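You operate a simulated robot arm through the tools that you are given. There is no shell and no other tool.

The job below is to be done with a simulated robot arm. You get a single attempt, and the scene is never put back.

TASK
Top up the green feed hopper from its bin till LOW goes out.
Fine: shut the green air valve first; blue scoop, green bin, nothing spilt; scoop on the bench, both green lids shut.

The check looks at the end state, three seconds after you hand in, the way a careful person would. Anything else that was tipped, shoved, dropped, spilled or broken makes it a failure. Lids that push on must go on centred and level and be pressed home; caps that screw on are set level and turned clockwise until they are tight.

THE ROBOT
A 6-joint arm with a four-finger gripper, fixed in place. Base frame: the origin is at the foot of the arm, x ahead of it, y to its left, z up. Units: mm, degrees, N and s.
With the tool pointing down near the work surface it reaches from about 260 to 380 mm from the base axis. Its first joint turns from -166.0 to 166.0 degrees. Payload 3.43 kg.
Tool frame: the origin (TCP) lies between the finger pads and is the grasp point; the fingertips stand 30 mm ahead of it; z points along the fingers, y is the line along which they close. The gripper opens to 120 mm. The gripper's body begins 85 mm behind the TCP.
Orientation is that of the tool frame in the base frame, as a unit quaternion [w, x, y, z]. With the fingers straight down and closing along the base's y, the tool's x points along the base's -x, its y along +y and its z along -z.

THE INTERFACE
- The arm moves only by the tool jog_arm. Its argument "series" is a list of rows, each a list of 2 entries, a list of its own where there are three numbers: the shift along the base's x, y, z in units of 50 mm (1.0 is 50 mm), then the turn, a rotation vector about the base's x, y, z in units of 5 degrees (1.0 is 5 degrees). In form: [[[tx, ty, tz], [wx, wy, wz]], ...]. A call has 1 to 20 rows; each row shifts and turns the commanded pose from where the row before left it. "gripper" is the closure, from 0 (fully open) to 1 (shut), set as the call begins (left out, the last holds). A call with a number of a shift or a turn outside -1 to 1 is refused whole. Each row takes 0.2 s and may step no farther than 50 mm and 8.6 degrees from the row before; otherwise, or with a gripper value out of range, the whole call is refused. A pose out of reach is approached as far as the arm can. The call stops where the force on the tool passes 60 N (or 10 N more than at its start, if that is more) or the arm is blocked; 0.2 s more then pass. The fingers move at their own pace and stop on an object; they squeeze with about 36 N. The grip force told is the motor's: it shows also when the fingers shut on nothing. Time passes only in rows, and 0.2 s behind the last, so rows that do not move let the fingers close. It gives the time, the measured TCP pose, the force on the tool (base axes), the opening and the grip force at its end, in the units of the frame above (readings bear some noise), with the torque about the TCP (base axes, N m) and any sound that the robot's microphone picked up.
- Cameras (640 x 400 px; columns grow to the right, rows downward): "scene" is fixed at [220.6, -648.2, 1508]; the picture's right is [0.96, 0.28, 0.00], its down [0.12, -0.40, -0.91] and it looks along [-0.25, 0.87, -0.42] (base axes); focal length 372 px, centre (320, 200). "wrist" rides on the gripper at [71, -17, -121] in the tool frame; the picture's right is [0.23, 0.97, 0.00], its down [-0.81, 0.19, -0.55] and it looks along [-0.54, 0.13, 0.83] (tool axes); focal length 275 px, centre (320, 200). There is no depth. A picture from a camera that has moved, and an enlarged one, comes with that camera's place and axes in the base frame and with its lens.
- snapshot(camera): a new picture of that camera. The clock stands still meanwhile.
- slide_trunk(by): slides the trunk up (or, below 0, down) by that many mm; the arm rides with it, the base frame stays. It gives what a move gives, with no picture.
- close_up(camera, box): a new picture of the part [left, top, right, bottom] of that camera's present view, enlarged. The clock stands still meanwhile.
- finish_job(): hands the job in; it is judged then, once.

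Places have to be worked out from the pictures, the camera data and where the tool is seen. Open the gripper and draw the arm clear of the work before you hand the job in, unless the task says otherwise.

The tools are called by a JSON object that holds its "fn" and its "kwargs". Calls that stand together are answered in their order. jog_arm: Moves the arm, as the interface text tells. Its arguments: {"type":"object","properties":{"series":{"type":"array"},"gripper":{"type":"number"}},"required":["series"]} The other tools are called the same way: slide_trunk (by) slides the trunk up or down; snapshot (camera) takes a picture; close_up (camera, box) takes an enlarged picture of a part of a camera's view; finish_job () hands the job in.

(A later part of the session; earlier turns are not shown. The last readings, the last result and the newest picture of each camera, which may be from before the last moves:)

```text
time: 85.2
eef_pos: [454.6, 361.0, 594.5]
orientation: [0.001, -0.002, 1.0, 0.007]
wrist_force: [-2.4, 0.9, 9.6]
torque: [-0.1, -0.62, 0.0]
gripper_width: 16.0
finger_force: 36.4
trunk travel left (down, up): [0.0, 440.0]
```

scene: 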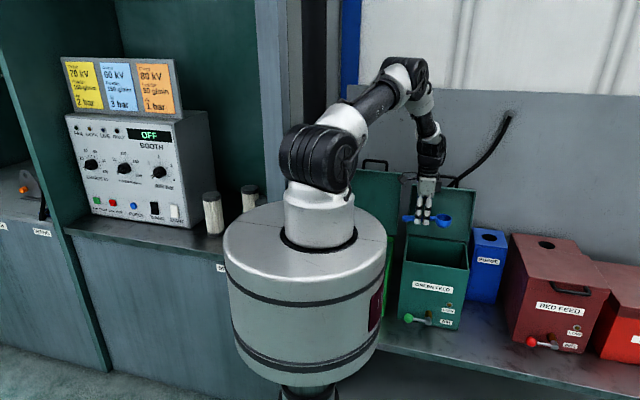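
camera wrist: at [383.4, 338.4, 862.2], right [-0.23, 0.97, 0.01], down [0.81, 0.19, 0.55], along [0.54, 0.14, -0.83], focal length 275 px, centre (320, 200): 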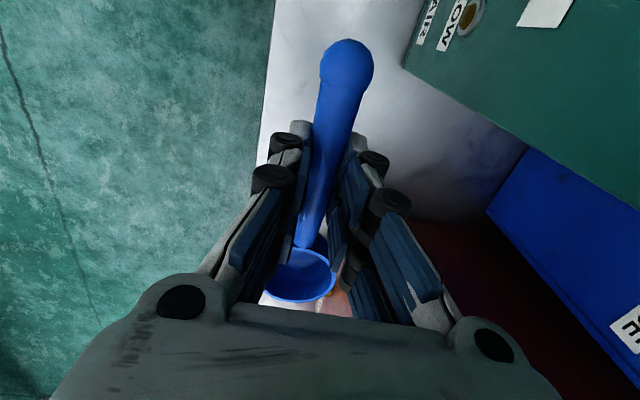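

The bowl touches first (9.6 N, torque shows contact ~65 mm toward the bowl). I tilt back about 2° so the ball end comes down as well, before releasing.

{"fn": "jog_arm", "kwargs": {"series": [[[0, 0, -0.03], [0, -0.4, 0]], [[0, 0, 0], [0, 0, 0]]]}}

{"fn": "close_up", "kwargs": {"camera": "scene", "box": [445, 310, 525, 370]}}

```text
time: 85.8
eef_pos: [454.1, 362.0, 593.7]
orientation: [0.018, -0.001, 1.0, 0.007]
wrist_force: [-1.4, 2.7, 18.4]
torque: [0.08, 0.89, -0.2]
gripper_width: 16.1
finger_force: 36.8
trunk travel left (down, up): [0.0, 440.0]
```

```text
6.67 times, centred on (485, 340) of scene
camera zoom: at [220.6, -648.2, 1508.0], right [0.96, 0.28, 0.0], down [0.12, -0.4, -0.91], along [-0.25, 0.87, -0.42], focal length 2482 px, centre (-780, -733)
```

zoom: 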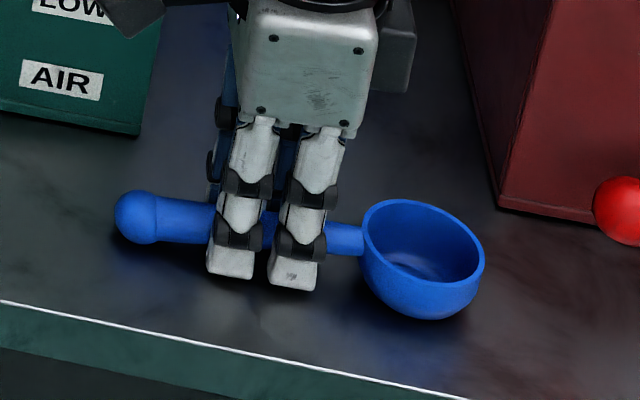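

Now the ball end bears too, so both ends rest on the bench. I open the fingers and lift straight off.

{"fn": "jog_arm", "kwargs": {"series": [[[0, 0, 0.02], [0, 0, 0]], [[0, 0, 0], [0, 0, 0]], [[0, 0, 0], [0, 0, 0]]], "gripper": 0.58}}

{"fn": "jog_arm", "kwargs": {"series": [[[0, 0, 0.2], [0, 0.4, 0]], [[0, 0, 0.5], [0, 0, 0]], [[0, 0, 0.8], [0, 0, 0]], [[0, 0, 0.8], [0, 0, 0]], [[0, 0, 0.8], [0, 0, 0]], [[0, 0, 0.8], [0, 0, 0]]]}}

{"fn": "snapshot", "kwargs": {"camera": "wrist"}}

{"fn": "snapshot", "kwargs": {"camera": "scene"}}

```text
time: 86.6
eef_pos: [454.4, 360.7, 592.3]
orientation: [0.016, -0.002, 1.0, 0.007]
wrist_force: [0.3, 0.1, 0.2]
torque: [-0.01, 0.0, -0.03]
gripper_width: 50.5
finger_force: 0.0
trunk travel left (down, up): [0.0, 440.0]
```

```text
time: 88.0
eef_pos: [454.9, 360.5, 787.7]
orientation: [-0.001, -0.001, 1.0, 0.006]
wrist_force: [1.3, 0.0, -0.6]
torque: [0.01, 0.02, 0.03]
gripper_width: 50.3
finger_force: 0.1
trunk travel left (down, up): [0.0, 440.0]
```

```text
taken
camera wrist: at [383.9, 342.6, 908.3], right [-0.23, 0.97, 0.01], down [0.81, 0.19, 0.55], along [0.54, 0.14, -0.83], focal length 275 px, centre (320, 200)
```

wrist: 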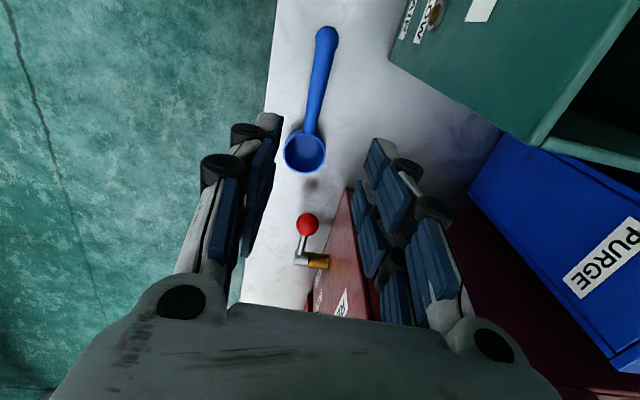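

```text
taken
```

scene: 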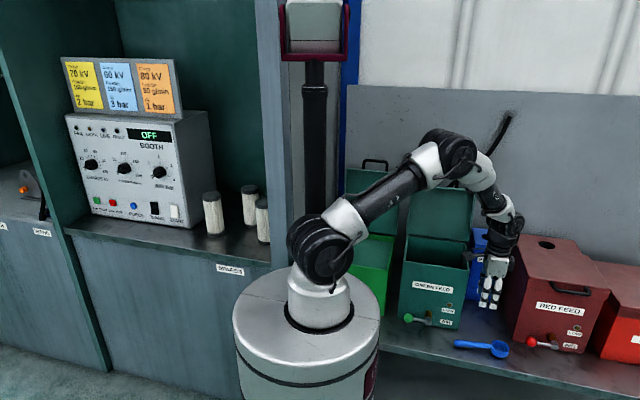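

The scoop rests on the bench at its old spot. Next I close the hopper lid: fitting my earlier readings gives a hinge at (y 606, z 823.5), bar radius 223, and the bar now at about (659, 1040). I bring the arm up and behind the handle approach line, tool tilted 40°.

{"fn": "jog_arm", "kwargs": {"series": [[[0, 0, 0.92], [0, 0, 0]], [[0, 0, 0.92], [0, 0, 0]], [[0, 0, 0.92], [0, 0, 0]], [[0, 0, 0.92], [0, 0, 0]], [[0, 0, 0.92], [0, 0, 0]], [[0, 0, 0.92], [0, 0, 0]], [[0, 0, 0.92], [0, 0, 0]], [[-0.53, 0.46, 0.06], [0.72, 0, 0]], [[-0.53, 0.46, 0.06], [0.72, 0, 0]], [[-0.53, 0.46, 0.06], [0.72, 0, 0]], [[-0.53, 0.46, 0.06], [0.72, 0, 0]], [[-0.53, 0.46, 0.06], [0.72, 0, 0]], [[-0.53, 0.46, 0.06], [0.72, 0, 0]], [[0, 0.4, 0], [0.92, 0, 0]], [[0, 0.4, 0], [0.92, 0, 0]], [[0, 0.4, 0], [0.92, 0, 0]], [[0, 0.4, 0], [0.92, 0, 0]]], "gripper": 0.7}}

{"fn": "snapshot", "kwargs": {"camera": "wrist"}}

{"fn": "snapshot", "kwargs": {"camera": "scene"}}

```text
time: 91.6
eef_pos: [294.6, 578.5, 1127.6]
orientation: [0.0, -0.001, 0.938, 0.347]
wrist_force: [1.0, -0.6, 0.4]
torque: [0.0, 0.03, -0.01]
gripper_width: 36.0
finger_force: 0.1
trunk travel left (down, up): [0.0, 440.0]
```

```text
taken
camera wrist: at [223.9, 487.5, 1208.8], right [-0.23, 0.74, 0.63], down [0.81, -0.21, 0.55], along [0.54, 0.64, -0.55], focal length 275 px, centre (320, 200)
```

wrist: 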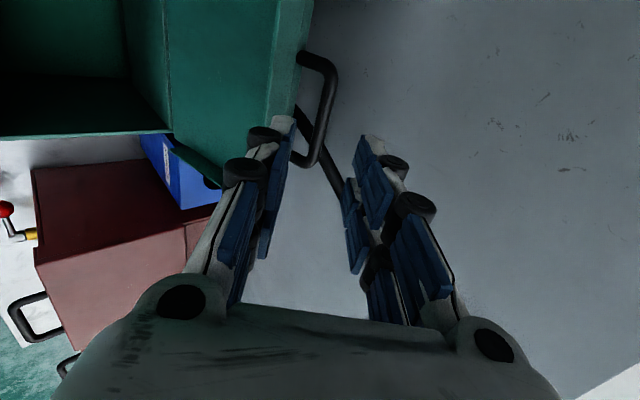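

```text
taken
```

scene: 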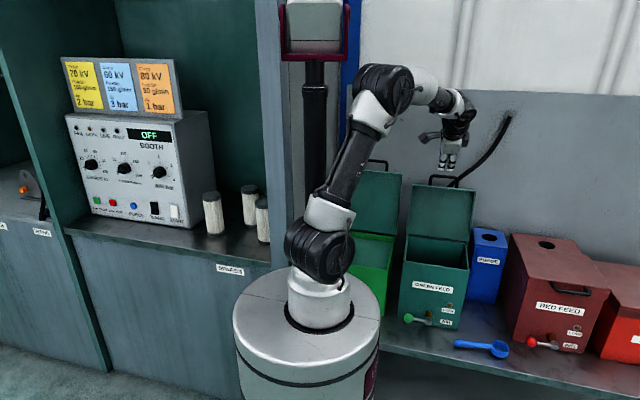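

The handle bar shows at about (288, 659, 1038), on the tool's axis between the fingers. I advance along the axis until the bar lies between the pads.

{"fn": "jog_arm", "kwargs": {"series": [[[0, 0.33, -0.26], [0, 0, 0]], [[0, 0.29, -0.31], [0, 0, 0]], [[0, 0.29, -0.31], [0, 0, 0]], [[0, 0.28, -0.33], [0, 0, 0]], [[0, 0.27, -0.35], [0, 0, 0]]]}}

{"fn": "snapshot", "kwargs": {"camera": "wrist"}}

```text
time: 92.8
eef_pos: [296.6, 652.3, 1050.0]
orientation: [0.001, -0.002, 0.938, 0.347]
wrist_force: [-1.0, -0.4, 0.1]
torque: [0.01, -0.02, -0.04]
gripper_width: 35.7
finger_force: 0.1
trunk travel left (down, up): [0.0, 440.0]
```

```text
taken
camera wrist: at [225.5, 561.1, 1130.4], right [-0.23, 0.74, 0.63], down [0.81, -0.21, 0.55], along [0.54, 0.64, -0.55], focal length 275 px, centre (320, 200)
```

wrist: 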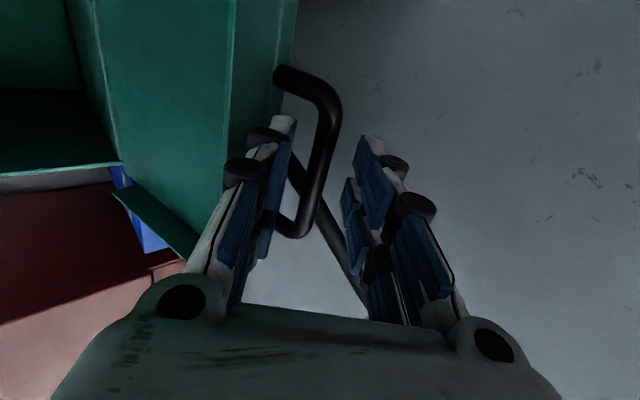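

The bar is between the pads. I close to a loose 22 mm cage, so the bar can turn freely, and draw the lid forward over its balance point.

{"fn": "jog_arm", "kwargs": {"series": [[[0, 0, 0], [0, 0, 0]], [[0, 0, 0], [0, 0, 0]], [[0, -0.142, 0.033], [-0.26, 0, 0]], [[0, -0.142, 0.033], [-0.26, 0, 0]], [[0, -0.188, 0.029], [-0.3, 0, 0]], [[0, -0.188, 0.029], [-0.3, 0, 0]], [[0, -0.187, 0.013], [-0.4, 0, 0]], [[0, -0.187, 0.013], [-0.4, 0, 0]], [[0, -0.187, -0.004], [-0.4, 0, 0]], [[0, -0.187, -0.004], [-0.4, 0, 0]], [[0, -0.185, -0.022], [-0.4, 0, 0]], [[0, -0.185, -0.022], [-0.4, 0, 0]]], "gripper": 0.82}}

{"fn": "snapshot", "kwargs": {"camera": "wrist"}}

```text
time: 95.4
eef_pos: [295.5, 562.9, 1055.4]
orientation: [0.0, -0.001, 0.98, 0.199]
wrist_force: [0.2, -0.6, 0.0]
torque: [0.06, 0.06, 0.01]
gripper_width: 21.9
finger_force: 0.1
trunk travel left (down, up): [0.0, 440.0]
```

```text
taken
camera wrist: at [224.1, 500.3, 1159.7], right [-0.23, 0.9, 0.38], down [0.81, -0.04, 0.58], along [0.54, 0.44, -0.72], focal length 275 px, centre (320, 200)
```

wrist: 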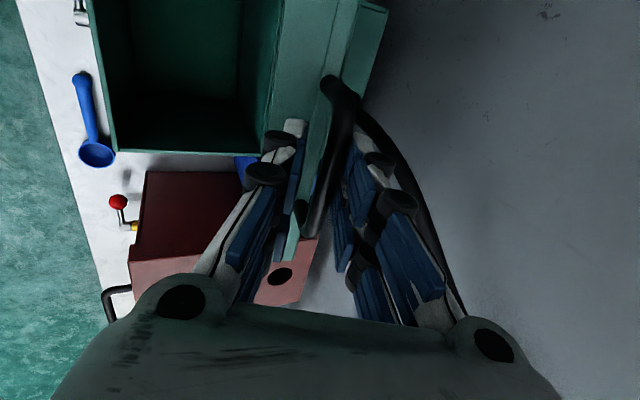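

The lid follows the cage with almost no force. I continue from about 80° down to 45°.

{"fn": "jog_arm", "kwargs": {"series": [[[0, -0.188, -0.042], [-0.1, 0, 0]], [[0, -0.188, -0.042], [-0.1, 0, 0]], [[0, -0.19, -0.059], [0.2, 0, 0]], [[0, -0.19, -0.059], [0.2, 0, 0]], [[0, -0.187, -0.079], [0.4, 0, 0]], [[0, -0.187, -0.079], [0.4, 0, 0]], [[0, -0.18, -0.094], [0.4, 0, 0]], [[0, -0.18, -0.094], [0.4, 0, 0]], [[0, -0.171, -0.109], [0.4, 0, 0]], [[0, -0.171, -0.109], [0.4, 0, 0]], [[0, -0.16, -0.124], [0.4, 0, 0]], [[0, -0.16, -0.124], [0.4, 0, 0]], [[0, -0.152, -0.138], [0.5, 0, 0]], [[0, -0.152, -0.138], [0.5, 0, 0]]]}}

{"fn": "snapshot", "kwargs": {"camera": "wrist"}}

{"fn": "snapshot", "kwargs": {"camera": "scene"}}

```text
time: 98.4
eef_pos: [295.5, 439.7, 990.4]
orientation: [0.001, -0.001, 0.923, 0.384]
wrist_force: [0.1, 0.0, -0.2]
torque: [0.01, 0.0, -0.01]
gripper_width: 21.5
finger_force: 0.1
trunk travel left (down, up): [0.0, 440.0]
```

```text
taken
camera wrist: at [223.9, 342.6, 1063.7], right [-0.23, 0.69, 0.69], down [0.81, -0.26, 0.53], along [0.54, 0.68, -0.5], focal length 275 px, centre (320, 200)
```

wrist: 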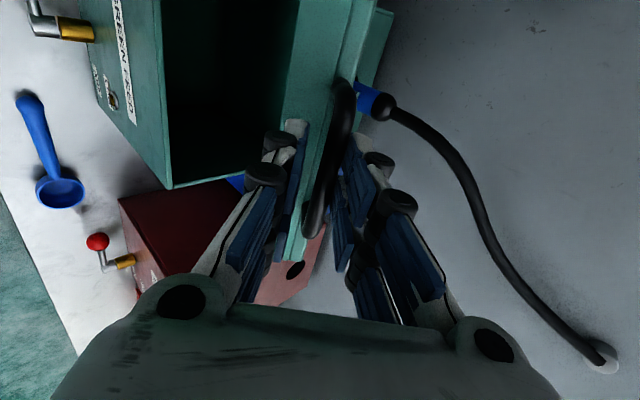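

```text
taken
```

scene: 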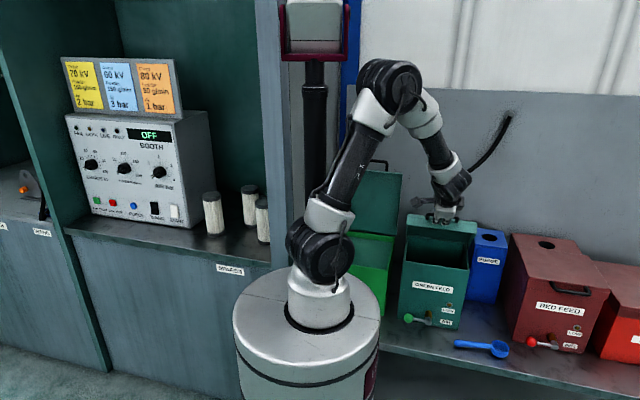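

Forces are near zero and the lid follows. I continue down from 45° to about 5°.

{"fn": "jog_arm", "kwargs": {"series": [[[0, -0.138, -0.152], [0.5, 0, 0]], [[0, -0.138, -0.152], [0.5, 0, 0]], [[0, -0.125, -0.162], [0.5, 0, 0]], [[0, -0.125, -0.162], [0.5, 0, 0]], [[0, -0.11, -0.173], [0.5, 0, 0]], [[0, -0.11, -0.173], [0.5, 0, 0]], [[0, -0.095, -0.182], [0.5, 0, 0]], [[0, -0.095, -0.182], [0.5, 0, 0]], [[0, -0.079, -0.189], [0.5, 0, 0]], [[0, -0.079, -0.189], [0.5, 0, 0]], [[0, -0.061, -0.196], [0.5, 0, 0]], [[0, -0.061, -0.196], [0.5, 0, 0]], [[0, -0.044, -0.2], [0.5, 0, 0]], [[0, -0.044, -0.2], [0.5, 0, 0]], [[0, -0.028, -0.204], [0.5, 0, 0]], [[0, -0.028, -0.204], [0.5, 0, 0]]]}}

{"fn": "snapshot", "kwargs": {"camera": "wrist"}}

```text
time: 101.8
eef_pos: [295.7, 371.8, 845.6]
orientation: [0.001, -0.001, 0.737, 0.676]
wrist_force: [-0.2, 0.4, 0.2]
torque: [0.02, -0.04, -0.02]
gripper_width: 21.7
finger_force: 0.1
trunk travel left (down, up): [0.0, 440.0]
```

```text
taken
camera wrist: at [224.2, 251.6, 838.4], right [-0.23, 0.08, 0.97], down [0.81, -0.53, 0.24], along [0.54, 0.84, 0.06], focal length 275 px, centre (320, 200)
```

wrist: 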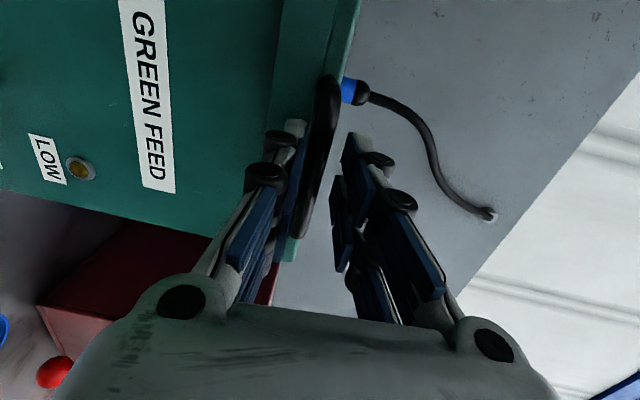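

The lid is nearly shut, resting on the lower finger. I lower the rest of the way.

{"fn": "jog_arm", "kwargs": {"series": [[[0, -0.01, -0.16], [0.2, 0, 0]], [[0, -0.01, -0.16], [0.2, 0, 0]], [[0, 0, -0.16], [0.2, 0, 0]], [[0, 0, -0.12], [0.2, 0, 0]], [[0, 0, -0.06], [0, 0, 0]], [[0, 0, 0], [0, 0, 0]]]}}

{"fn": "snapshot", "kwargs": {"camera": "wrist"}}

```text
time: 103.2
eef_pos: [296.0, 371.0, 813.0]
orientation: [0.002, -0.001, 0.712, 0.702]
wrist_force: [-0.1, 0.5, 3.4]
torque: [0.09, 0.04, 0.06]
gripper_width: 23.5
finger_force: 1.8
trunk travel left (down, up): [0.0, 440.0]
```

```text
taken
camera wrist: at [224.7, 250.2, 797.6], right [-0.23, 0.01, 0.97], down [0.81, -0.55, 0.2], along [0.54, 0.84, 0.12], focal length 275 px, centre (320, 200)
```

wrist: 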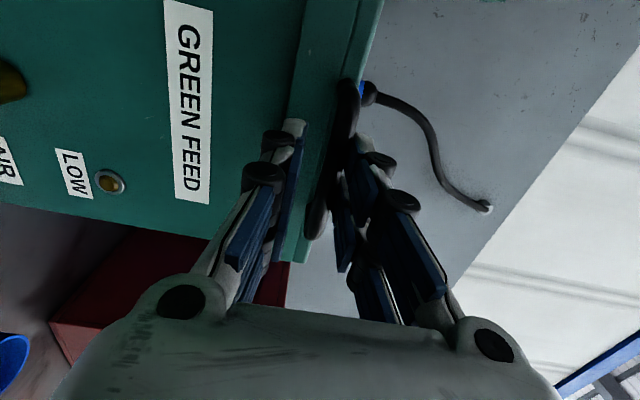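

The upper finger now bears on the bar. I press a few millimetres more to seat the lid, then open and withdraw.

{"fn": "jog_arm", "kwargs": {"series": [[[0, 0, -0.06], [0, 0, 0]], [[0, 0, -0.04], [0, 0, 0]], [[0, 0, 0], [0, 0, 0]]]}}

{"fn": "jog_arm", "kwargs": {"series": [[[0, 0, 0.12], [0, 0, 0]], [[0, 0, 0.06], [0, 0, 0]], [[0, 0, 0], [0, 0, 0]]], "gripper": 0.65}}

{"fn": "snapshot", "kwargs": {"camera": "wrist"}}

```text
time: 104.0
eef_pos: [295.9, 370.5, 808.9]
orientation: [0.002, -0.001, 0.711, 0.703]
wrist_force: [0.3, -4.4, 16.2]
torque: [0.37, 0.19, 0.17]
gripper_width: 31.3
finger_force: 8.5
trunk travel left (down, up): [0.0, 440.0]
```

```text
time: 104.8
eef_pos: [295.1, 371.2, 815.7]
orientation: [0.0, -0.001, 0.713, 0.701]
wrist_force: [0.3, 0.4, -0.3]
torque: [-0.01, 0.0, 0.04]
gripper_width: 41.7
finger_force: 0.0
trunk travel left (down, up): [0.0, 440.0]
```

```text
taken
camera wrist: at [224.2, 250.7, 801.0], right [-0.23, 0.02, 0.97], down [0.81, -0.55, 0.2], along [0.54, 0.84, 0.11], focal length 275 px, centre (320, 200)
```

wrist: 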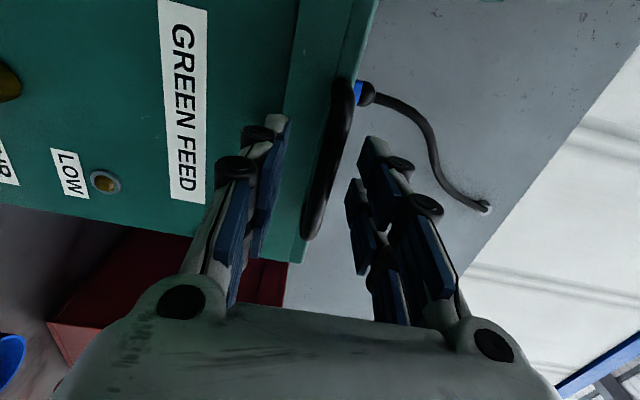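

The hopper lid is shut and LOW remains out. I back off, raise and re-tilt the tool, and view the result and the bin lid's handle.

{"fn": "jog_arm", "kwargs": {"series": [[[0, -0.5, 0], [0, 0, 0]], [[0, -0.6, 0], [0, 0, 0]], [[0, -0.5, 0], [0, 0, 0]], [[0, 0, 0.5], [-1, 0, 0]], [[0, 0.1, 0.5], [-1, 0, 0]], [[0, 0.2, 0.5], [-1, 0, 0]], [[0, 0.2, 0.5], [-1, 0, 0]], [[0, 0.2, 0.5], [-1, 0, 0]], [[0, 0.3, 0.5], [-1, 0, 0]], [[0, 0.3, 0.5], [-1, 0, 0]], [[0, 0.4, 0.5], [-1, 0, 0]], [[0, 0.4, 0.5], [-1, 0, 0]], [[0, 0.4, 0.5], [-1, 0, 0]]]}}

{"fn": "slide_trunk", "kwargs": {"by": 150}}

{"fn": "snapshot", "kwargs": {"camera": "wrist"}}

{"fn": "close_up", "kwargs": {"camera": "scene", "box": [340, 140, 500, 340]}}

```text
time: 107.6
eef_pos: [295.3, 418.0, 1067.4]
orientation: [0.002, -0.001, 0.942, 0.335]
wrist_force: [-0.8, 0.2, -0.2]
torque: [-0.05, -0.02, -0.01]
gripper_width: 42.0
finger_force: 0.0
trunk travel left (down, up): [0.0, 440.0]
```

```text
time: 109.4
eef_pos: [295.8, 417.5, 1216.8]
orientation: [0.001, -0.001, 0.942, 0.335]
wrist_force: [0.5, 0.4, -0.3]
torque: [0.01, -0.01, -0.03]
gripper_width: 42.0
finger_force: 0.0
trunk travel left (down, up): [-150.0, 290.0]
```

```text
taken
camera wrist: at [224.8, 328.0, 1299.9], right [-0.23, 0.75, 0.61], down [0.81, -0.2, 0.55], along [0.54, 0.63, -0.57], focal length 275 px, centre (320, 200)
```

wrist: 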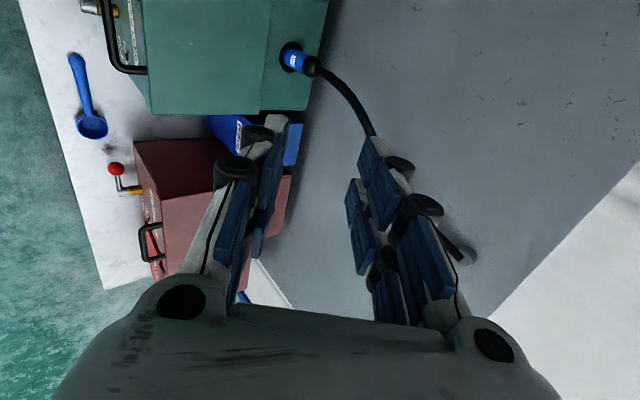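

```text
2.00 times, centred on (420, 240) of scene
camera zoom: at [220.6, -648.2, 1508.0], right [0.96, 0.28, 0.0], down [0.12, -0.4, -0.91], along [-0.25, 0.87, -0.42], focal length 745 px, centre (120, 120)
```

zoom: 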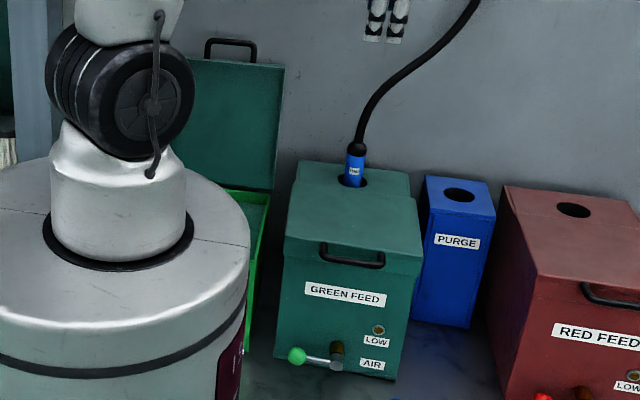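

The hopper lid sits shut, flush all round. The bin lid's handle bar works out near (45, 740, 1038), so I move to a point above and in front of it for a close view.

{"fn": "jog_arm", "kwargs": {"series": [[[-0.55, 0.4, -0.1], [0, 0, 0]], [[-0.55, 0.4, -0.1], [0, 0, 0]], [[-0.55, 0.4, -0.1], [0, 0, 0]], [[-0.55, 0.4, -0.1], [0, 0, 0]], [[-0.55, 0.4, -0.1], [0, 0, 0]], [[-0.55, 0.4, -0.1], [0, 0, 0]], [[-0.55, 0.4, -0.1], [0, 0, 0]], [[-0.55, 0.4, -0.1], [0, 0, 0]], [[-0.55, 0.4, -0.1], [0, 0, 0]]]}}

{"fn": "snapshot", "kwargs": {"camera": "wrist"}}

{"fn": "snapshot", "kwargs": {"camera": "scene"}}

```text
time: 110.8
eef_pos: [237.6, 499.2, 1212.5]
orientation: [0.04, 0.086, 0.931, 0.351]
wrist_force: [-1.7, -0.3, 0.3]
torque: [0.05, -0.05, -0.06]
gripper_width: 42.2
finger_force: 0.1
trunk travel left (down, up): [-150.0, 290.0]
stopped in row 6: the arm was blocked; the commanded pose is now the measured one
```

```text
taken
camera wrist: at [149.8, 421.9, 1291.2], right [-0.1, 0.76, 0.64], down [0.75, -0.37, 0.55], along [0.66, 0.53, -0.53], focal length 275 px, centre (320, 200)
```

wrist: 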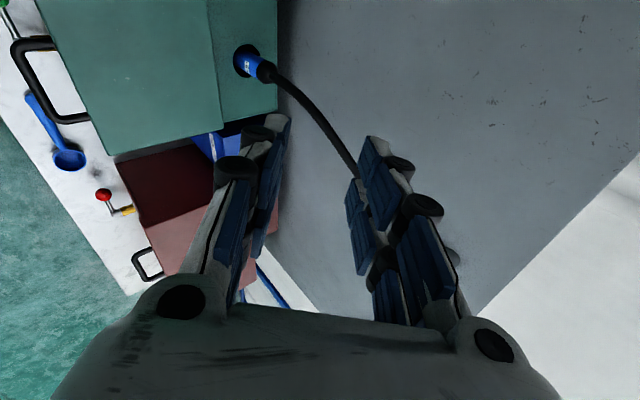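

```text
taken
```

scene: 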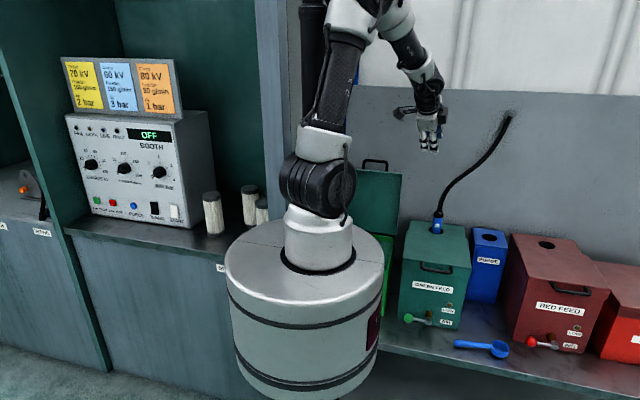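

The arm folded up against a joint limit and yawed slightly. I move outward and lower first, correct the yaw (+11°), then go across.

{"fn": "jog_arm", "kwargs": {"series": [[[0, 0.4, -0.5], [0, 0, 0]], [[0, 0.4, -0.5], [0, 0, 0]], [[-0.1, 0.4, -0.4], [0, 0, 0]], [[-0.2, 0.3, -0.2], [0, 0, 0.55]], [[-0.3, 0.3, 0], [0, 0, 0.55]], [[-0.4, 0.2, 0], [0, 0, 0.55]], [[-0.4, 0.2, 0], [0, 0, 0.53]]]}}

{"fn": "snapshot", "kwargs": {"camera": "scene"}}

{"fn": "snapshot", "kwargs": {"camera": "wrist"}}

```text
time: 111.5
eef_pos: [268.2, 539.2, 1259.9]
orientation: [0.08, 0.101, 0.895, 0.427]
wrist_force: [-1.4, -1.8, 1.1]
torque: [0.01, -0.08, -0.08]
gripper_width: 42.1
finger_force: 0.0
trunk travel left (down, up): [-150.0, 290.0]
stopped in row 3: the arm was blocked; the commanded pose is now the measured one
```

```text
taken
```

scene: 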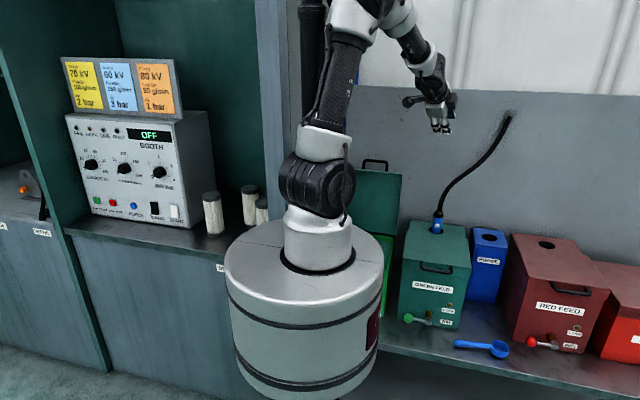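

```text
taken
camera wrist: at [170.4, 456.3, 1318.4], right [-0.11, 0.65, 0.75], down [0.68, -0.5, 0.54], along [0.72, 0.57, -0.39], focal length 275 px, centre (320, 200)
```

wrist: 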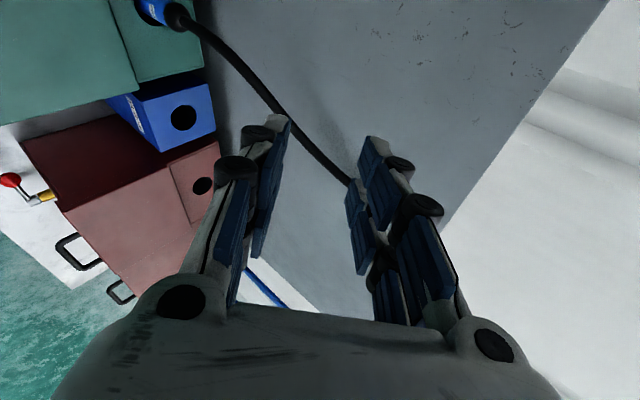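

The arm is caught near a joint limit in this folded, raised posture. I reverse to the last good pose in front of the hopper and will try with the trunk lower.

{"fn": "jog_arm", "kwargs": {"series": [[[0.14, -0.6, -0.2], [-0.59, 0.236, 0.71]], [[0.14, -0.6, -0.2], [-0.59, 0.236, 0.71]], [[0.14, -0.6, -0.2], [-0.59, 0.236, 0.71]], [[0.14, -0.6, -0.2], [-0.59, 0.236, 0.71]]]}}

{"fn": "snapshot", "kwargs": {"camera": "scene"}}

```text
time: 112.5
eef_pos: [295.7, 421.8, 1211.5]
orientation: [-0.005, -0.004, 0.944, 0.329]
wrist_force: [0.0, 0.2, -0.3]
torque: [-0.03, 0.01, -0.02]
gripper_width: 42.1
finger_force: 0.1
trunk travel left (down, up): [-150.0, 290.0]
```

```text
taken
```

scene: 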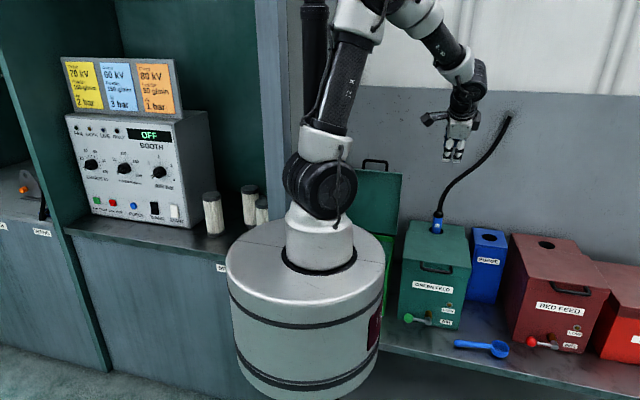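

The arm recovered its pose. The limit seems to be a minimum shoulder-to-wrist distance, so I extend the arm outward here first, then raise the trunk further so the arm works below its shoulder.

{"fn": "jog_arm", "kwargs": {"series": [[[0, 0.45, -0.2], [0, 0, 0]], [[0, 0.45, -0.25], [0, 0, 0]], [[0, 0.45, -0.25], [0, 0, 0]], [[0, 0.45, -0.25], [0, 0, 0]], [[0, 0.45, -0.25], [0, 0, 0]], [[0, 0.45, -0.25], [0, 0, 0]]]}}

{"fn": "slide_trunk", "kwargs": {"by": 110}}

{"fn": "jog_arm", "kwargs": {"series": [[[0, 0, -0.5], [0, 0, 0]], [[0, 0, -0.5], [0, 0, 0]], [[0, 0, -0.5], [0, 0, 0]], [[0, 0, -0.5], [0, 0, 0]]]}}

{"fn": "slide_trunk", "kwargs": {"by": 100}}

{"fn": "snapshot", "kwargs": {"camera": "scene"}}

```text
time: 113.9
eef_pos: [296.1, 557.4, 1141.5]
orientation: [-0.004, -0.004, 0.944, 0.33]
wrist_force: [-0.3, -0.5, -0.6]
torque: [-0.01, -0.03, -0.01]
gripper_width: 41.9
finger_force: 0.0
trunk travel left (down, up): [-150.0, 290.0]
```

```text
time: 115.3
eef_pos: [297.6, 556.1, 1249.9]
orientation: [-0.004, -0.004, 0.944, 0.331]
wrist_force: [-0.2, 0.0, 0.2]
torque: [0.0, 0.02, -0.02]
gripper_width: 42.0
finger_force: 0.0
trunk travel left (down, up): [-260.0, 180.0]
```

```text
time: 116.3
eef_pos: [298.9, 558.0, 1151.1]
orientation: [-0.004, -0.003, 0.944, 0.331]
wrist_force: [0.5, -0.3, 0.3]
torque: [-0.03, -0.02, -0.01]
gripper_width: 41.8
finger_force: 0.0
trunk travel left (down, up): [-260.0, 180.0]
```

```text
time: 117.7
eef_pos: [297.3, 556.8, 1252.2]
orientation: [-0.004, -0.003, 0.944, 0.33]
wrist_force: [-1.1, 0.5, -0.8]
torque: [-0.02, -0.03, -0.01]
gripper_width: 41.9
finger_force: 0.1
trunk travel left (down, up): [-360.0, 80.0]
```

```text
taken
```

scene: 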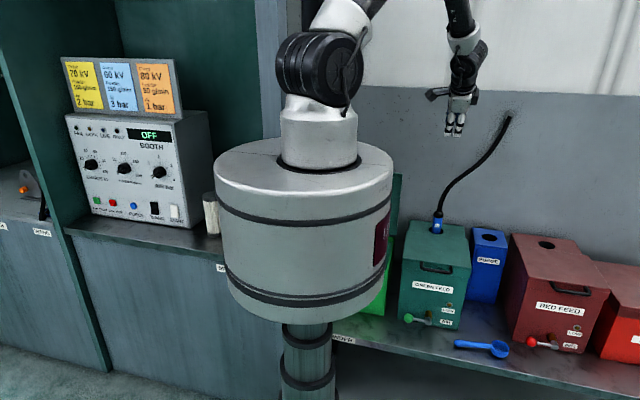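

The trunk is up. I lower the arm a little and cross over toward the bin lid's handle.

{"fn": "jog_arm", "kwargs": {"series": [[[0, 0, -0.8], [0, 0, 0]], [[0, 0, -0.8], [0, 0, 0]], [[0, 0.2, -0.8], [0, 0, 0]], [[-0.5, 0.2, 0], [0, 0, 0]], [[-0.5, 0.2, 0], [0, 0, 0]], [[-0.5, 0.2, 0], [0, 0, 0]], [[-0.5, 0.2, 0], [0, 0, 0]], [[-0.5, 0.2, 0], [0, 0, 0]], [[-0.5, 0.2, 0], [0, 0, 0]], [[-0.5, 0.2, 0], [0, 0, 0]], [[-0.5, 0.1, 0], [0, 0, 0]], [[-0.5, 0, 0], [0, 0, 0]], [[-0.5, 0, 0], [0, 0, 0]]]}}

{"fn": "snapshot", "kwargs": {"camera": "wrist"}}

{"fn": "snapshot", "kwargs": {"camera": "scene"}}

```text
time: 120.5
eef_pos: [56.1, 645.1, 1132.0]
orientation: [-0.012, -0.006, 0.945, 0.328]
wrist_force: [-0.3, -0.1, -0.6]
torque: [0.0, 0.01, -0.03]
gripper_width: 42.1
finger_force: 0.0
out of reach, approached as far as the arm can: row 13
trunk travel left (down, up): [-360.0, 80.0]
```

```text
taken
camera wrist: at [-12.2, 556.0, 1218.7], right [-0.23, 0.76, 0.61], down [0.82, -0.18, 0.54], along [0.52, 0.63, -0.58], focal length 275 px, centre (320, 200)
```

wrist: 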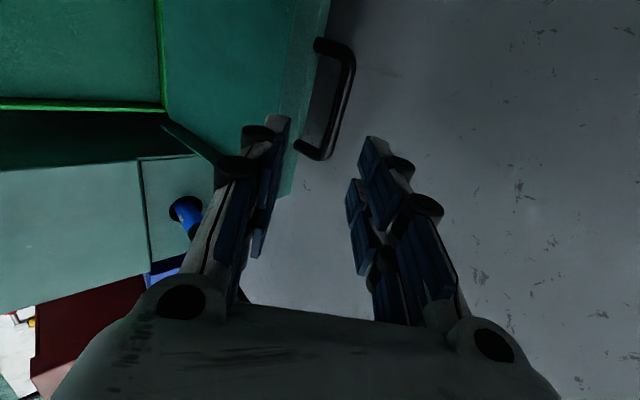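

```text
taken
```

scene: 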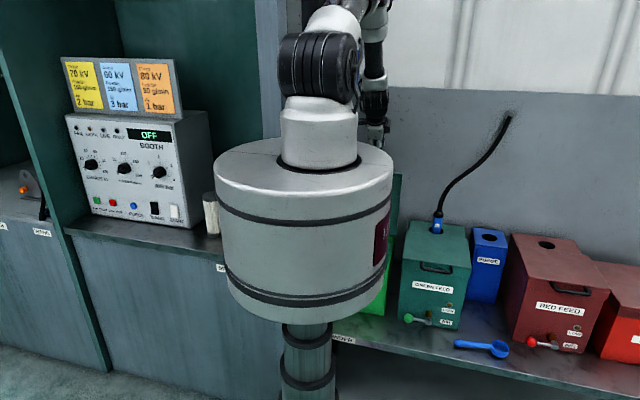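

The bin lid's bar shows at about (45, 747, 1035). I shift onto its axis and advance most of the way, then verify.

{"fn": "jog_arm", "kwargs": {"series": [[[-0.05, 0.3, 0.25], [0, 0, 0]], [[-0.05, 0.31, -0.39], [0, 0, 0]], [[0, 0.31, -0.39], [0, 0, 0]], [[0, 0.31, -0.39], [0, 0, 0]], [[0, 0.25, -0.32], [0, 0, 0]]]}}

{"fn": "snapshot", "kwargs": {"camera": "wrist"}}

```text
time: 121.7
eef_pos: [50.8, 719.6, 1070.7]
orientation: [-0.004, -0.004, 0.944, 0.33]
wrist_force: [0.5, -0.1, 0.0]
torque: [-0.02, 0.02, 0.0]
gripper_width: 41.9
finger_force: 0.0
trunk travel left (down, up): [-360.0, 80.0]
```

```text
taken
camera wrist: at [-19.9, 630.5, 1156.2], right [-0.23, 0.76, 0.61], down [0.82, -0.19, 0.55], along [0.53, 0.62, -0.58], focal length 275 px, centre (320, 200)
```

wrist: 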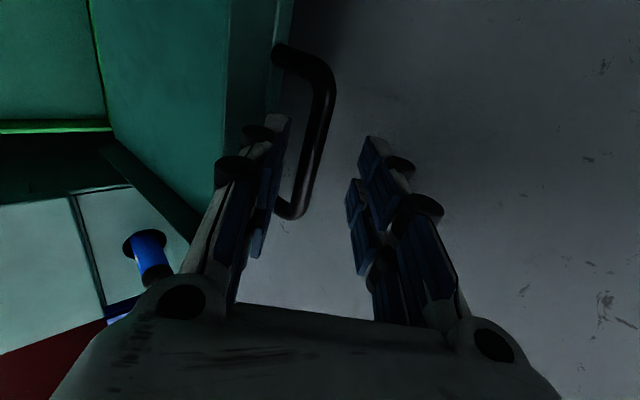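

The bar refines to about (46, 741, 1037). I complete the approach.

{"fn": "jog_arm", "kwargs": {"series": [[[-0.04, 0.1, -0.26], [0, 0, 0]], [[-0.04, 0.18, -0.23], [0, 0, 0]], [[0, 0, 0], [0, 0, 0]]]}}

{"fn": "snapshot", "kwargs": {"camera": "wrist"}}

```text
time: 122.5
eef_pos: [47.5, 733.2, 1046.8]
orientation: [-0.004, -0.004, 0.944, 0.331]
wrist_force: [1.0, -0.4, 2.9]
torque: [-0.03, -0.05, 0.01]
gripper_width: 42.7
finger_force: 0.0
trunk travel left (down, up): [-360.0, 80.0]
```

```text
taken
camera wrist: at [-22.7, 643.9, 1131.4], right [-0.23, 0.76, 0.61], down [0.82, -0.19, 0.55], along [0.53, 0.62, -0.57], focal length 275 px, centre (320, 200)
```

wrist: 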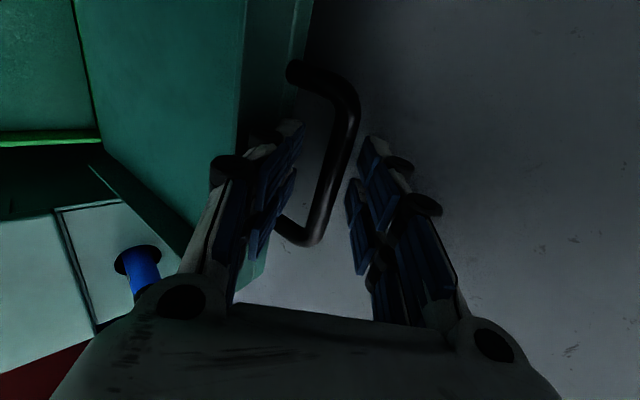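

The front finger just brushes the lid's lip (3 N). I close the cage to 22 mm while shifting slightly up and back so the bar is centred.

{"fn": "jog_arm", "kwargs": {"series": [[[0, 0.03, 0.06], [0, 0, 0]], [[0, 0.03, 0.04], [0, 0, 0]], [[0, 0, 0], [0, 0, 0]]], "gripper": 0.82}}

{"fn": "snapshot", "kwargs": {"camera": "wrist"}}

```text
time: 123.3
eef_pos: [47.2, 736.6, 1050.9]
orientation: [-0.005, -0.003, 0.944, 0.33]
wrist_force: [0.1, 0.3, 0.7]
torque: [-0.02, 0.01, 0.0]
gripper_width: 21.4
finger_force: 0.0
trunk travel left (down, up): [-360.0, 80.0]
```

```text
taken
camera wrist: at [-22.6, 647.8, 1136.0], right [-0.23, 0.76, 0.61], down [0.82, -0.19, 0.55], along [0.53, 0.62, -0.57], focal length 275 px, centre (320, 200)
```

wrist: 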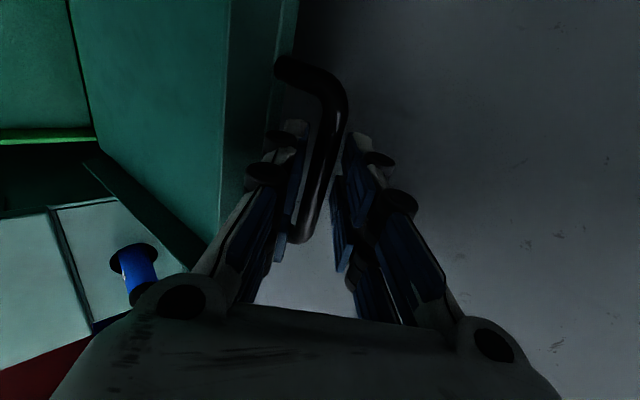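

The bar is caged. From the bin's geometry I estimate its lid hinge at (y 677, z 770) with radius about 279. I draw the lid forward over vertical in small steps.

{"fn": "jog_arm", "kwargs": {"series": [[[0, -0.179, 0.04], [-0.15, 0, 0]], [[0, -0.179, 0.04], [-0.15, 0, 0]], [[0, -0.236, 0.034], [-0.3, 0, 0]], [[0, -0.236, 0.034], [-0.3, 0, 0]], [[0, -0.236, 0.016], [-0.4, 0, 0]], [[0, -0.236, 0.016], [-0.4, 0, 0]], [[0, -0.236, -0.007], [-0.4, 0, 0]], [[0, -0.236, -0.007], [-0.4, 0, 0]]]}}

{"fn": "snapshot", "kwargs": {"camera": "wrist"}}

```text
time: 125.1
eef_pos: [41.0, 676.9, 1061.9]
orientation: [-0.013, -0.004, 0.964, 0.264]
wrist_force: [0.1, 0.9, 0.9]
torque: [-0.03, 0.05, 0.0]
gripper_width: 22.3
finger_force: 0.4
out of reach, approached as far as the arm can: row 5, 6, 7
trunk travel left (down, up): [-360.0, 80.0]
```

```text
taken
camera wrist: at [-26.0, 598.8, 1158.7], right [-0.23, 0.83, 0.5], down [0.83, -0.1, 0.55], along [0.51, 0.54, -0.66], focal length 275 px, centre (320, 200)
```

wrist: 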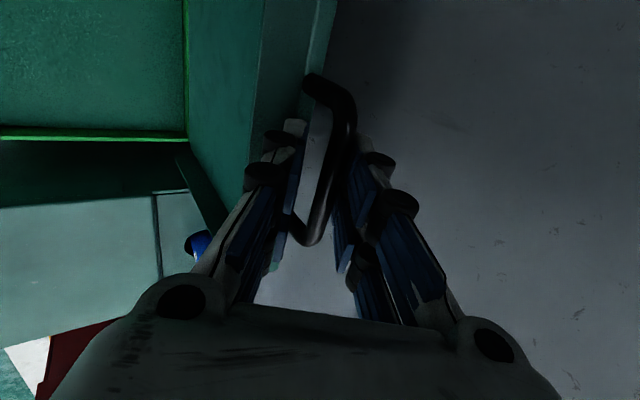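

The wrist ran close to a singular pose, with the tool lined up with the forearm. The lid is at about 91° and still caged. I make the tool steeper about the bar to move away from that pose.

{"fn": "jog_arm", "kwargs": {"series": [[[0.02, 0.018, 0.006], [-0.9, 0, 0]], [[0.02, 0.018, 0.006], [-0.9, 0, 0]], [[0.02, 0.018, 0.006], [-0.9, 0, 0]], [[0.02, 0.018, 0.006], [-0.9, 0, 0]], [[0.02, 0.018, 0.006], [-0.9, 0, 0]]]}}

{"fn": "snapshot", "kwargs": {"camera": "wrist"}}

```text
time: 126.3
eef_pos: [42.2, 682.2, 1062.3]
orientation: [-0.015, -0.002, 0.997, 0.069]
wrist_force: [-0.2, -0.3, 0.7]
torque: [-0.01, 0.0, 0.0]
gripper_width: 21.5
finger_force: 0.0
out of reach, approached as far as the arm can: row 1
trunk travel left (down, up): [-360.0, 80.0]
```

```text
taken
camera wrist: at [-25.6, 648.3, 1182.1], right [-0.23, 0.96, 0.14], down [0.83, 0.12, 0.55], along [0.51, 0.25, -0.82], focal length 275 px, centre (320, 200)
```

wrist: 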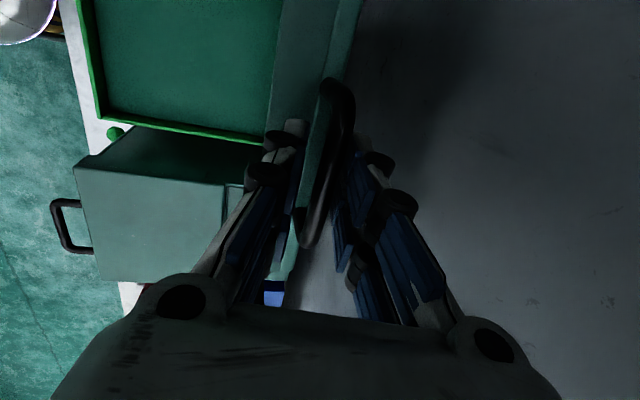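

That worked: the tool is nearly vertical with the bar between the pads and no forces. I continue closing toward 70°.

{"fn": "jog_arm", "kwargs": {"series": [[[0, -0.203, -0.016], [-0.2, 0, 0]], [[0, -0.203, -0.016], [-0.2, 0, 0]], [[0, -0.203, -0.016], [-0.2, 0, 0]], [[0, -0.241, -0.031], [0, 0, 0]], [[0, -0.241, -0.031], [0, 0, 0]], [[0, -0.238, -0.053], [0, 0, 0]], [[0, -0.238, -0.053], [0, 0, 0]], [[0, -0.232, -0.073], [0, 0, 0]], [[0, -0.232, -0.073], [0, 0, 0]]]}}

{"fn": "snapshot", "kwargs": {"camera": "wrist"}}

```text
time: 128.3
eef_pos: [41.2, 581.5, 1045.6]
orientation: [-0.015, -0.002, 0.999, 0.045]
wrist_force: [0.6, -0.4, -0.1]
torque: [0.0, 0.0, -0.01]
gripper_width: 21.9
finger_force: 0.1
trunk travel left (down, up): [-360.0, 80.0]
```

```text
taken
camera wrist: at [-26.4, 552.8, 1166.0], right [-0.23, 0.97, 0.09], down [0.83, 0.15, 0.54], along [0.51, 0.2, -0.83], focal length 275 px, centre (320, 200)
```

wrist: 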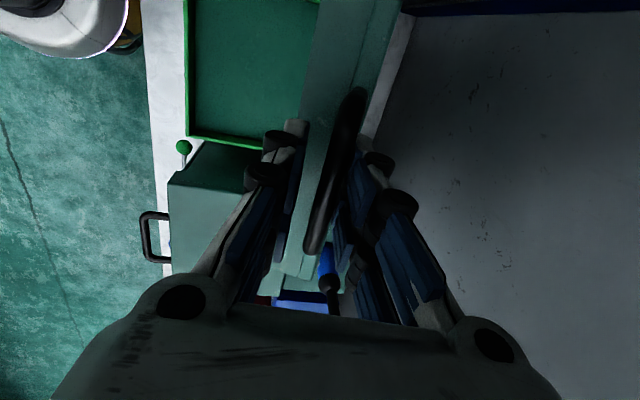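

The lid follows at about 71°. I continue to about 50°.

{"fn": "jog_arm", "kwargs": {"series": [[[0.03, -0.225, -0.093], [-0.1, 0, 0]], [[0.03, -0.225, -0.093], [-0.1, 0, 0]], [[0, -0.216, -0.113], [-0.1, 0, 0]], [[0, -0.216, -0.113], [-0.1, 0, 0]], [[0, -0.205, -0.131], [-0.1, 0, 0]], [[0, -0.205, -0.131], [-0.1, 0, 0]], [[0, -0.193, -0.148], [-0.1, 0, 0]], [[0, -0.193, -0.148], [-0.1, 0, 0]]]}}

{"fn": "snapshot", "kwargs": {"camera": "wrist"}}

```text
time: 130.1
eef_pos: [44.3, 495.4, 996.4]
orientation: [-0.015, -0.002, 1.0, 0.01]
wrist_force: [0.1, -1.0, 0.0]
torque: [0.0, 0.01, 0.02]
gripper_width: 21.9
finger_force: 0.1
trunk travel left (down, up): [-360.0, 80.0]
```

```text
taken
camera wrist: at [-22.5, 475.8, 1119.2], right [-0.23, 0.97, 0.03], down [0.83, 0.18, 0.53], along [0.51, 0.15, -0.85], focal length 275 px, centre (320, 200)
```

wrist: 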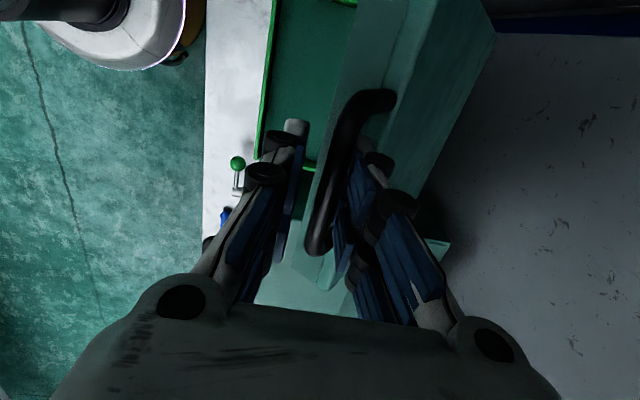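

The bar stays on the rear pad with no weight on the front one, so the hinge's friction holds the lid. I bring it to about 40° and then slide the open cage straight up off the bar.

{"fn": "jog_arm", "kwargs": {"series": [[[0, -0.18, -0.164], [0, 0, 0]], [[0, -0.18, -0.164], [0, 0, 0]], [[0, -0.164, -0.18], [0, 0, 0]], [[0, -0.164, -0.18], [0, 0, 0]], [[0, 0.08, 0.02], [0, 0, 0]], [[0, 0, 0.3], [0, 0, 0]], [[0, 0, 0.6], [0, 0, 0]], [[0, 0, 0.7], [0, 0, 0]]], "gripper": 0.78}}

{"fn": "snapshot", "kwargs": {"camera": "wrist"}}

{"fn": "snapshot", "kwargs": {"camera": "scene"}}

```text
time: 131.9
eef_pos: [44.5, 465.1, 1044.1]
orientation: [-0.015, -0.002, 1.0, 0.009]
wrist_force: [0.1, 0.4, 0.7]
torque: [0.03, 0.03, 0.0]
gripper_width: 26.0
finger_force: 0.1
trunk travel left (down, up): [-360.0, 80.0]
```

```text
taken
camera wrist: at [-22.8, 445.5, 1166.5], right [-0.23, 0.97, 0.03], down [0.83, 0.18, 0.53], along [0.51, 0.14, -0.85], focal length 275 px, centre (320, 200)
```

wrist: 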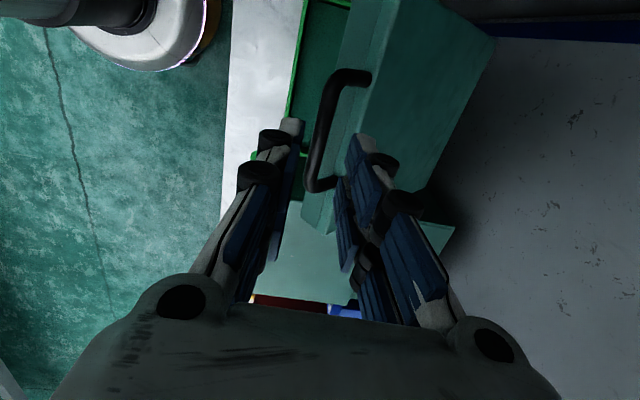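

```text
taken
```

scene: 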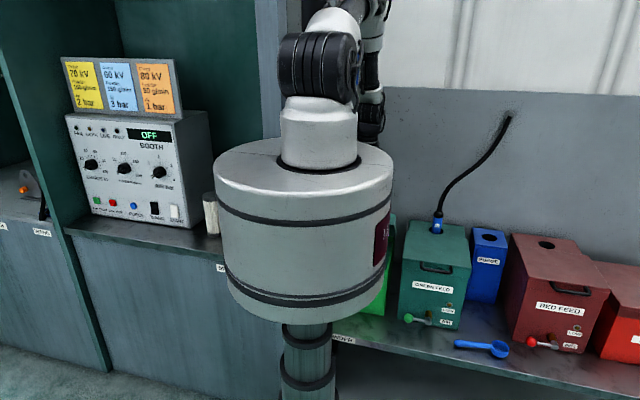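

The lid stays put at about 40°. I close the fingers, move over its top face at y≈520 and press it down with the fingertips in a straight vertical line.

{"fn": "jog_arm", "kwargs": {"series": [[[0, 0.3, 0], [0, 0, 0]], [[0, 0.4, 0], [0, 0, 0]], [[0, 0.4, 0], [0, 0, 0]], [[0, 0, -0.5], [0, 0, 0]], [[0, 0, -0.5], [0, 0, 0]], [[0, 0, -0.5], [0, 0, 0]], [[0, 0, -0.3], [0, 0, 0]], [[0, 0, -0.3], [0, 0, 0]], [[0, 0, -0.3], [0, 0, 0]], [[0, 0, -0.3], [0, 0, 0]], [[0, 0, 0], [0, 0, 0]]], "gripper": 1}}

{"fn": "snapshot", "kwargs": {"camera": "wrist"}}

```text
time: 134.3
eef_pos: [44.7, 519.3, 908.0]
orientation: [-0.015, -0.002, 1.0, 0.009]
wrist_force: [0.9, -0.3, 0.2]
torque: [0.01, -0.04, 0.02]
gripper_width: 0.0
finger_force: 32.9
trunk travel left (down, up): [-360.0, 80.0]
```

```text
taken
camera wrist: at [-22.7, 499.7, 1030.4], right [-0.23, 0.97, 0.03], down [0.83, 0.18, 0.53], along [0.51, 0.15, -0.85], focal length 275 px, centre (320, 200)
```

wrist: 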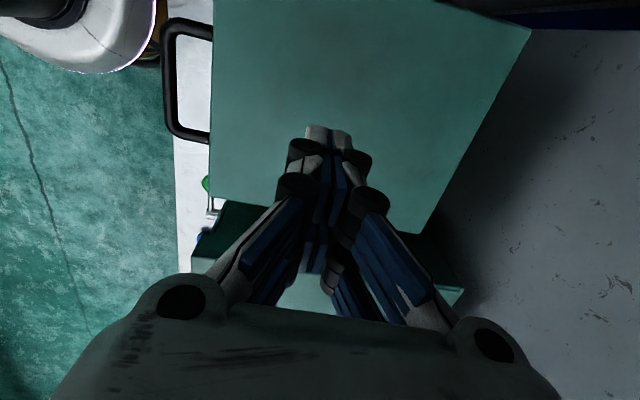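

The lid is going down under the fingertips with hardly any force. I keep pressing.

{"fn": "jog_arm", "kwargs": {"series": [[[0, 0, -0.3], [0, 0, 0]], [[0, 0, -0.3], [0, 0, 0]], [[0, 0, -0.3], [0, 0, 0]], [[0, 0, -0.3], [0, 0, 0]], [[0, 0, -0.25], [0, 0, 0]], [[0, 0, -0.2], [0, 0, 0]], [[0, 0, 0], [0, 0, 0]]]}}

{"fn": "snapshot", "kwargs": {"camera": "wrist"}}

```text
time: 135.9
eef_pos: [43.6, 520.8, 826.7]
orientation: [-0.015, -0.002, 1.0, 0.009]
wrist_force: [-0.1, 1.0, -0.8]
torque: [-0.02, 0.04, 0.02]
gripper_width: 0.2
finger_force: 33.1
trunk travel left (down, up): [-360.0, 80.0]
```

```text
taken
camera wrist: at [-23.1, 501.6, 948.9], right [-0.23, 0.97, 0.03], down [0.83, 0.18, 0.53], along [0.51, 0.15, -0.85], focal length 275 px, centre (320, 200)
```

wrist: 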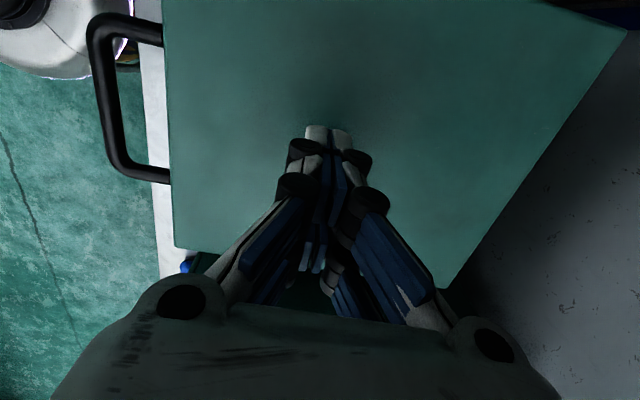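

{"fn": "jog_arm", "kwargs": {"series": [[[0, 0, -0.15], [0, 0, 0]], [[0, 0, -0.15], [0, 0, 0]], [[0, 0, -0.1], [0, 0, 0]], [[0, 0, 0], [0, 0, 0]]]}}

{"fn": "snapshot", "kwargs": {"camera": "wrist"}}

```text
time: 136.9
eef_pos: [44.3, 520.2, 807.1]
orientation: [-0.015, -0.001, 1.0, 0.01]
wrist_force: [0.1, -0.5, 0.1]
torque: [0.01, 0.0, 0.01]
gripper_width: 0.0
finger_force: 33.4
trunk travel left (down, up): [-360.0, 80.0]
```

```text
taken
camera wrist: at [-23.2, 501.5, 928.7], right [-0.23, 0.97, 0.03], down [0.83, 0.18, 0.53], along [0.51, 0.15, -0.85], focal length 275 px, centre (320, 200)
```

wrist: 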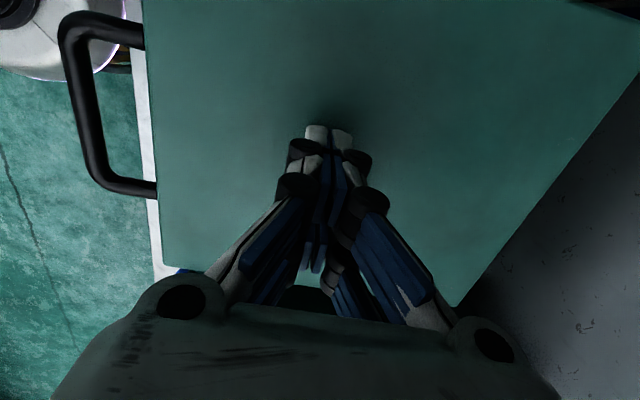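

I continue down in small steps until the lid bears on the bin rim.

{"fn": "jog_arm", "kwargs": {"series": [[[0, 0, -0.1], [0, 0, 0]], [[0, 0, -0.1], [0, 0, 0]], [[0, 0, 0], [0, 0, 0]]]}}

{"fn": "jog_arm", "kwargs": {"series": [[[0, 0, -0.08], [0, 0, 0]], [[0, 0, -0.08], [0, 0, 0]], [[0, 0, 0], [0, 0, 0]]]}}

{"fn": "snapshot", "kwargs": {"camera": "wrist"}}

```text
time: 137.6
eef_pos: [44.5, 521.4, 801.7]
orientation: [-0.015, -0.001, 1.0, 0.011]
wrist_force: [-0.6, -19.7, 43.5]
torque: [-0.6, -0.97, -0.43]
gripper_width: 6.0
finger_force: 33.6
trunk travel left (down, up): [-360.0, 80.0]
stopped in row 3: the force on the tool passed its limit at 64 N (the readings are from after the stop); the commanded pose is now the measured one
```

```text
time: 137.9
eef_pos: [43.9, 520.5, 802.3]
orientation: [-0.016, -0.001, 1.0, 0.008]
wrist_force: [-2.5, -21.9, 46.7]
torque: [-0.61, -1.01, -0.48]
gripper_width: 6.1
finger_force: 33.2
trunk travel left (down, up): [-360.0, 80.0]
stopped in row 1: the force on the tool passed its limit at 67 N (the readings are from after the stop); the commanded pose is now the measured one
```

```text
taken
camera wrist: at [-23.2, 502.5, 925.4], right [-0.23, 0.97, 0.02], down [0.83, 0.19, 0.53], along [0.51, 0.14, -0.85], focal length 275 px, centre (320, 200)
```

wrist: 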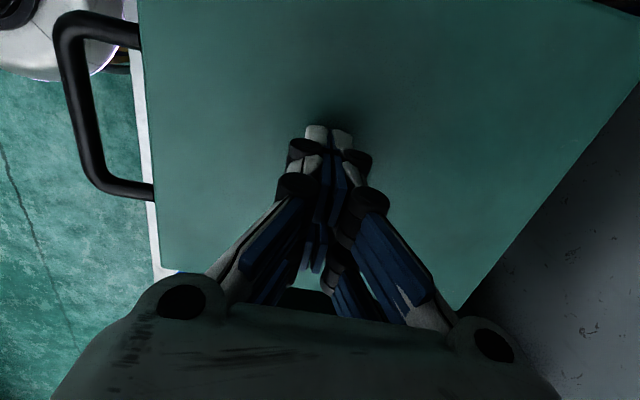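

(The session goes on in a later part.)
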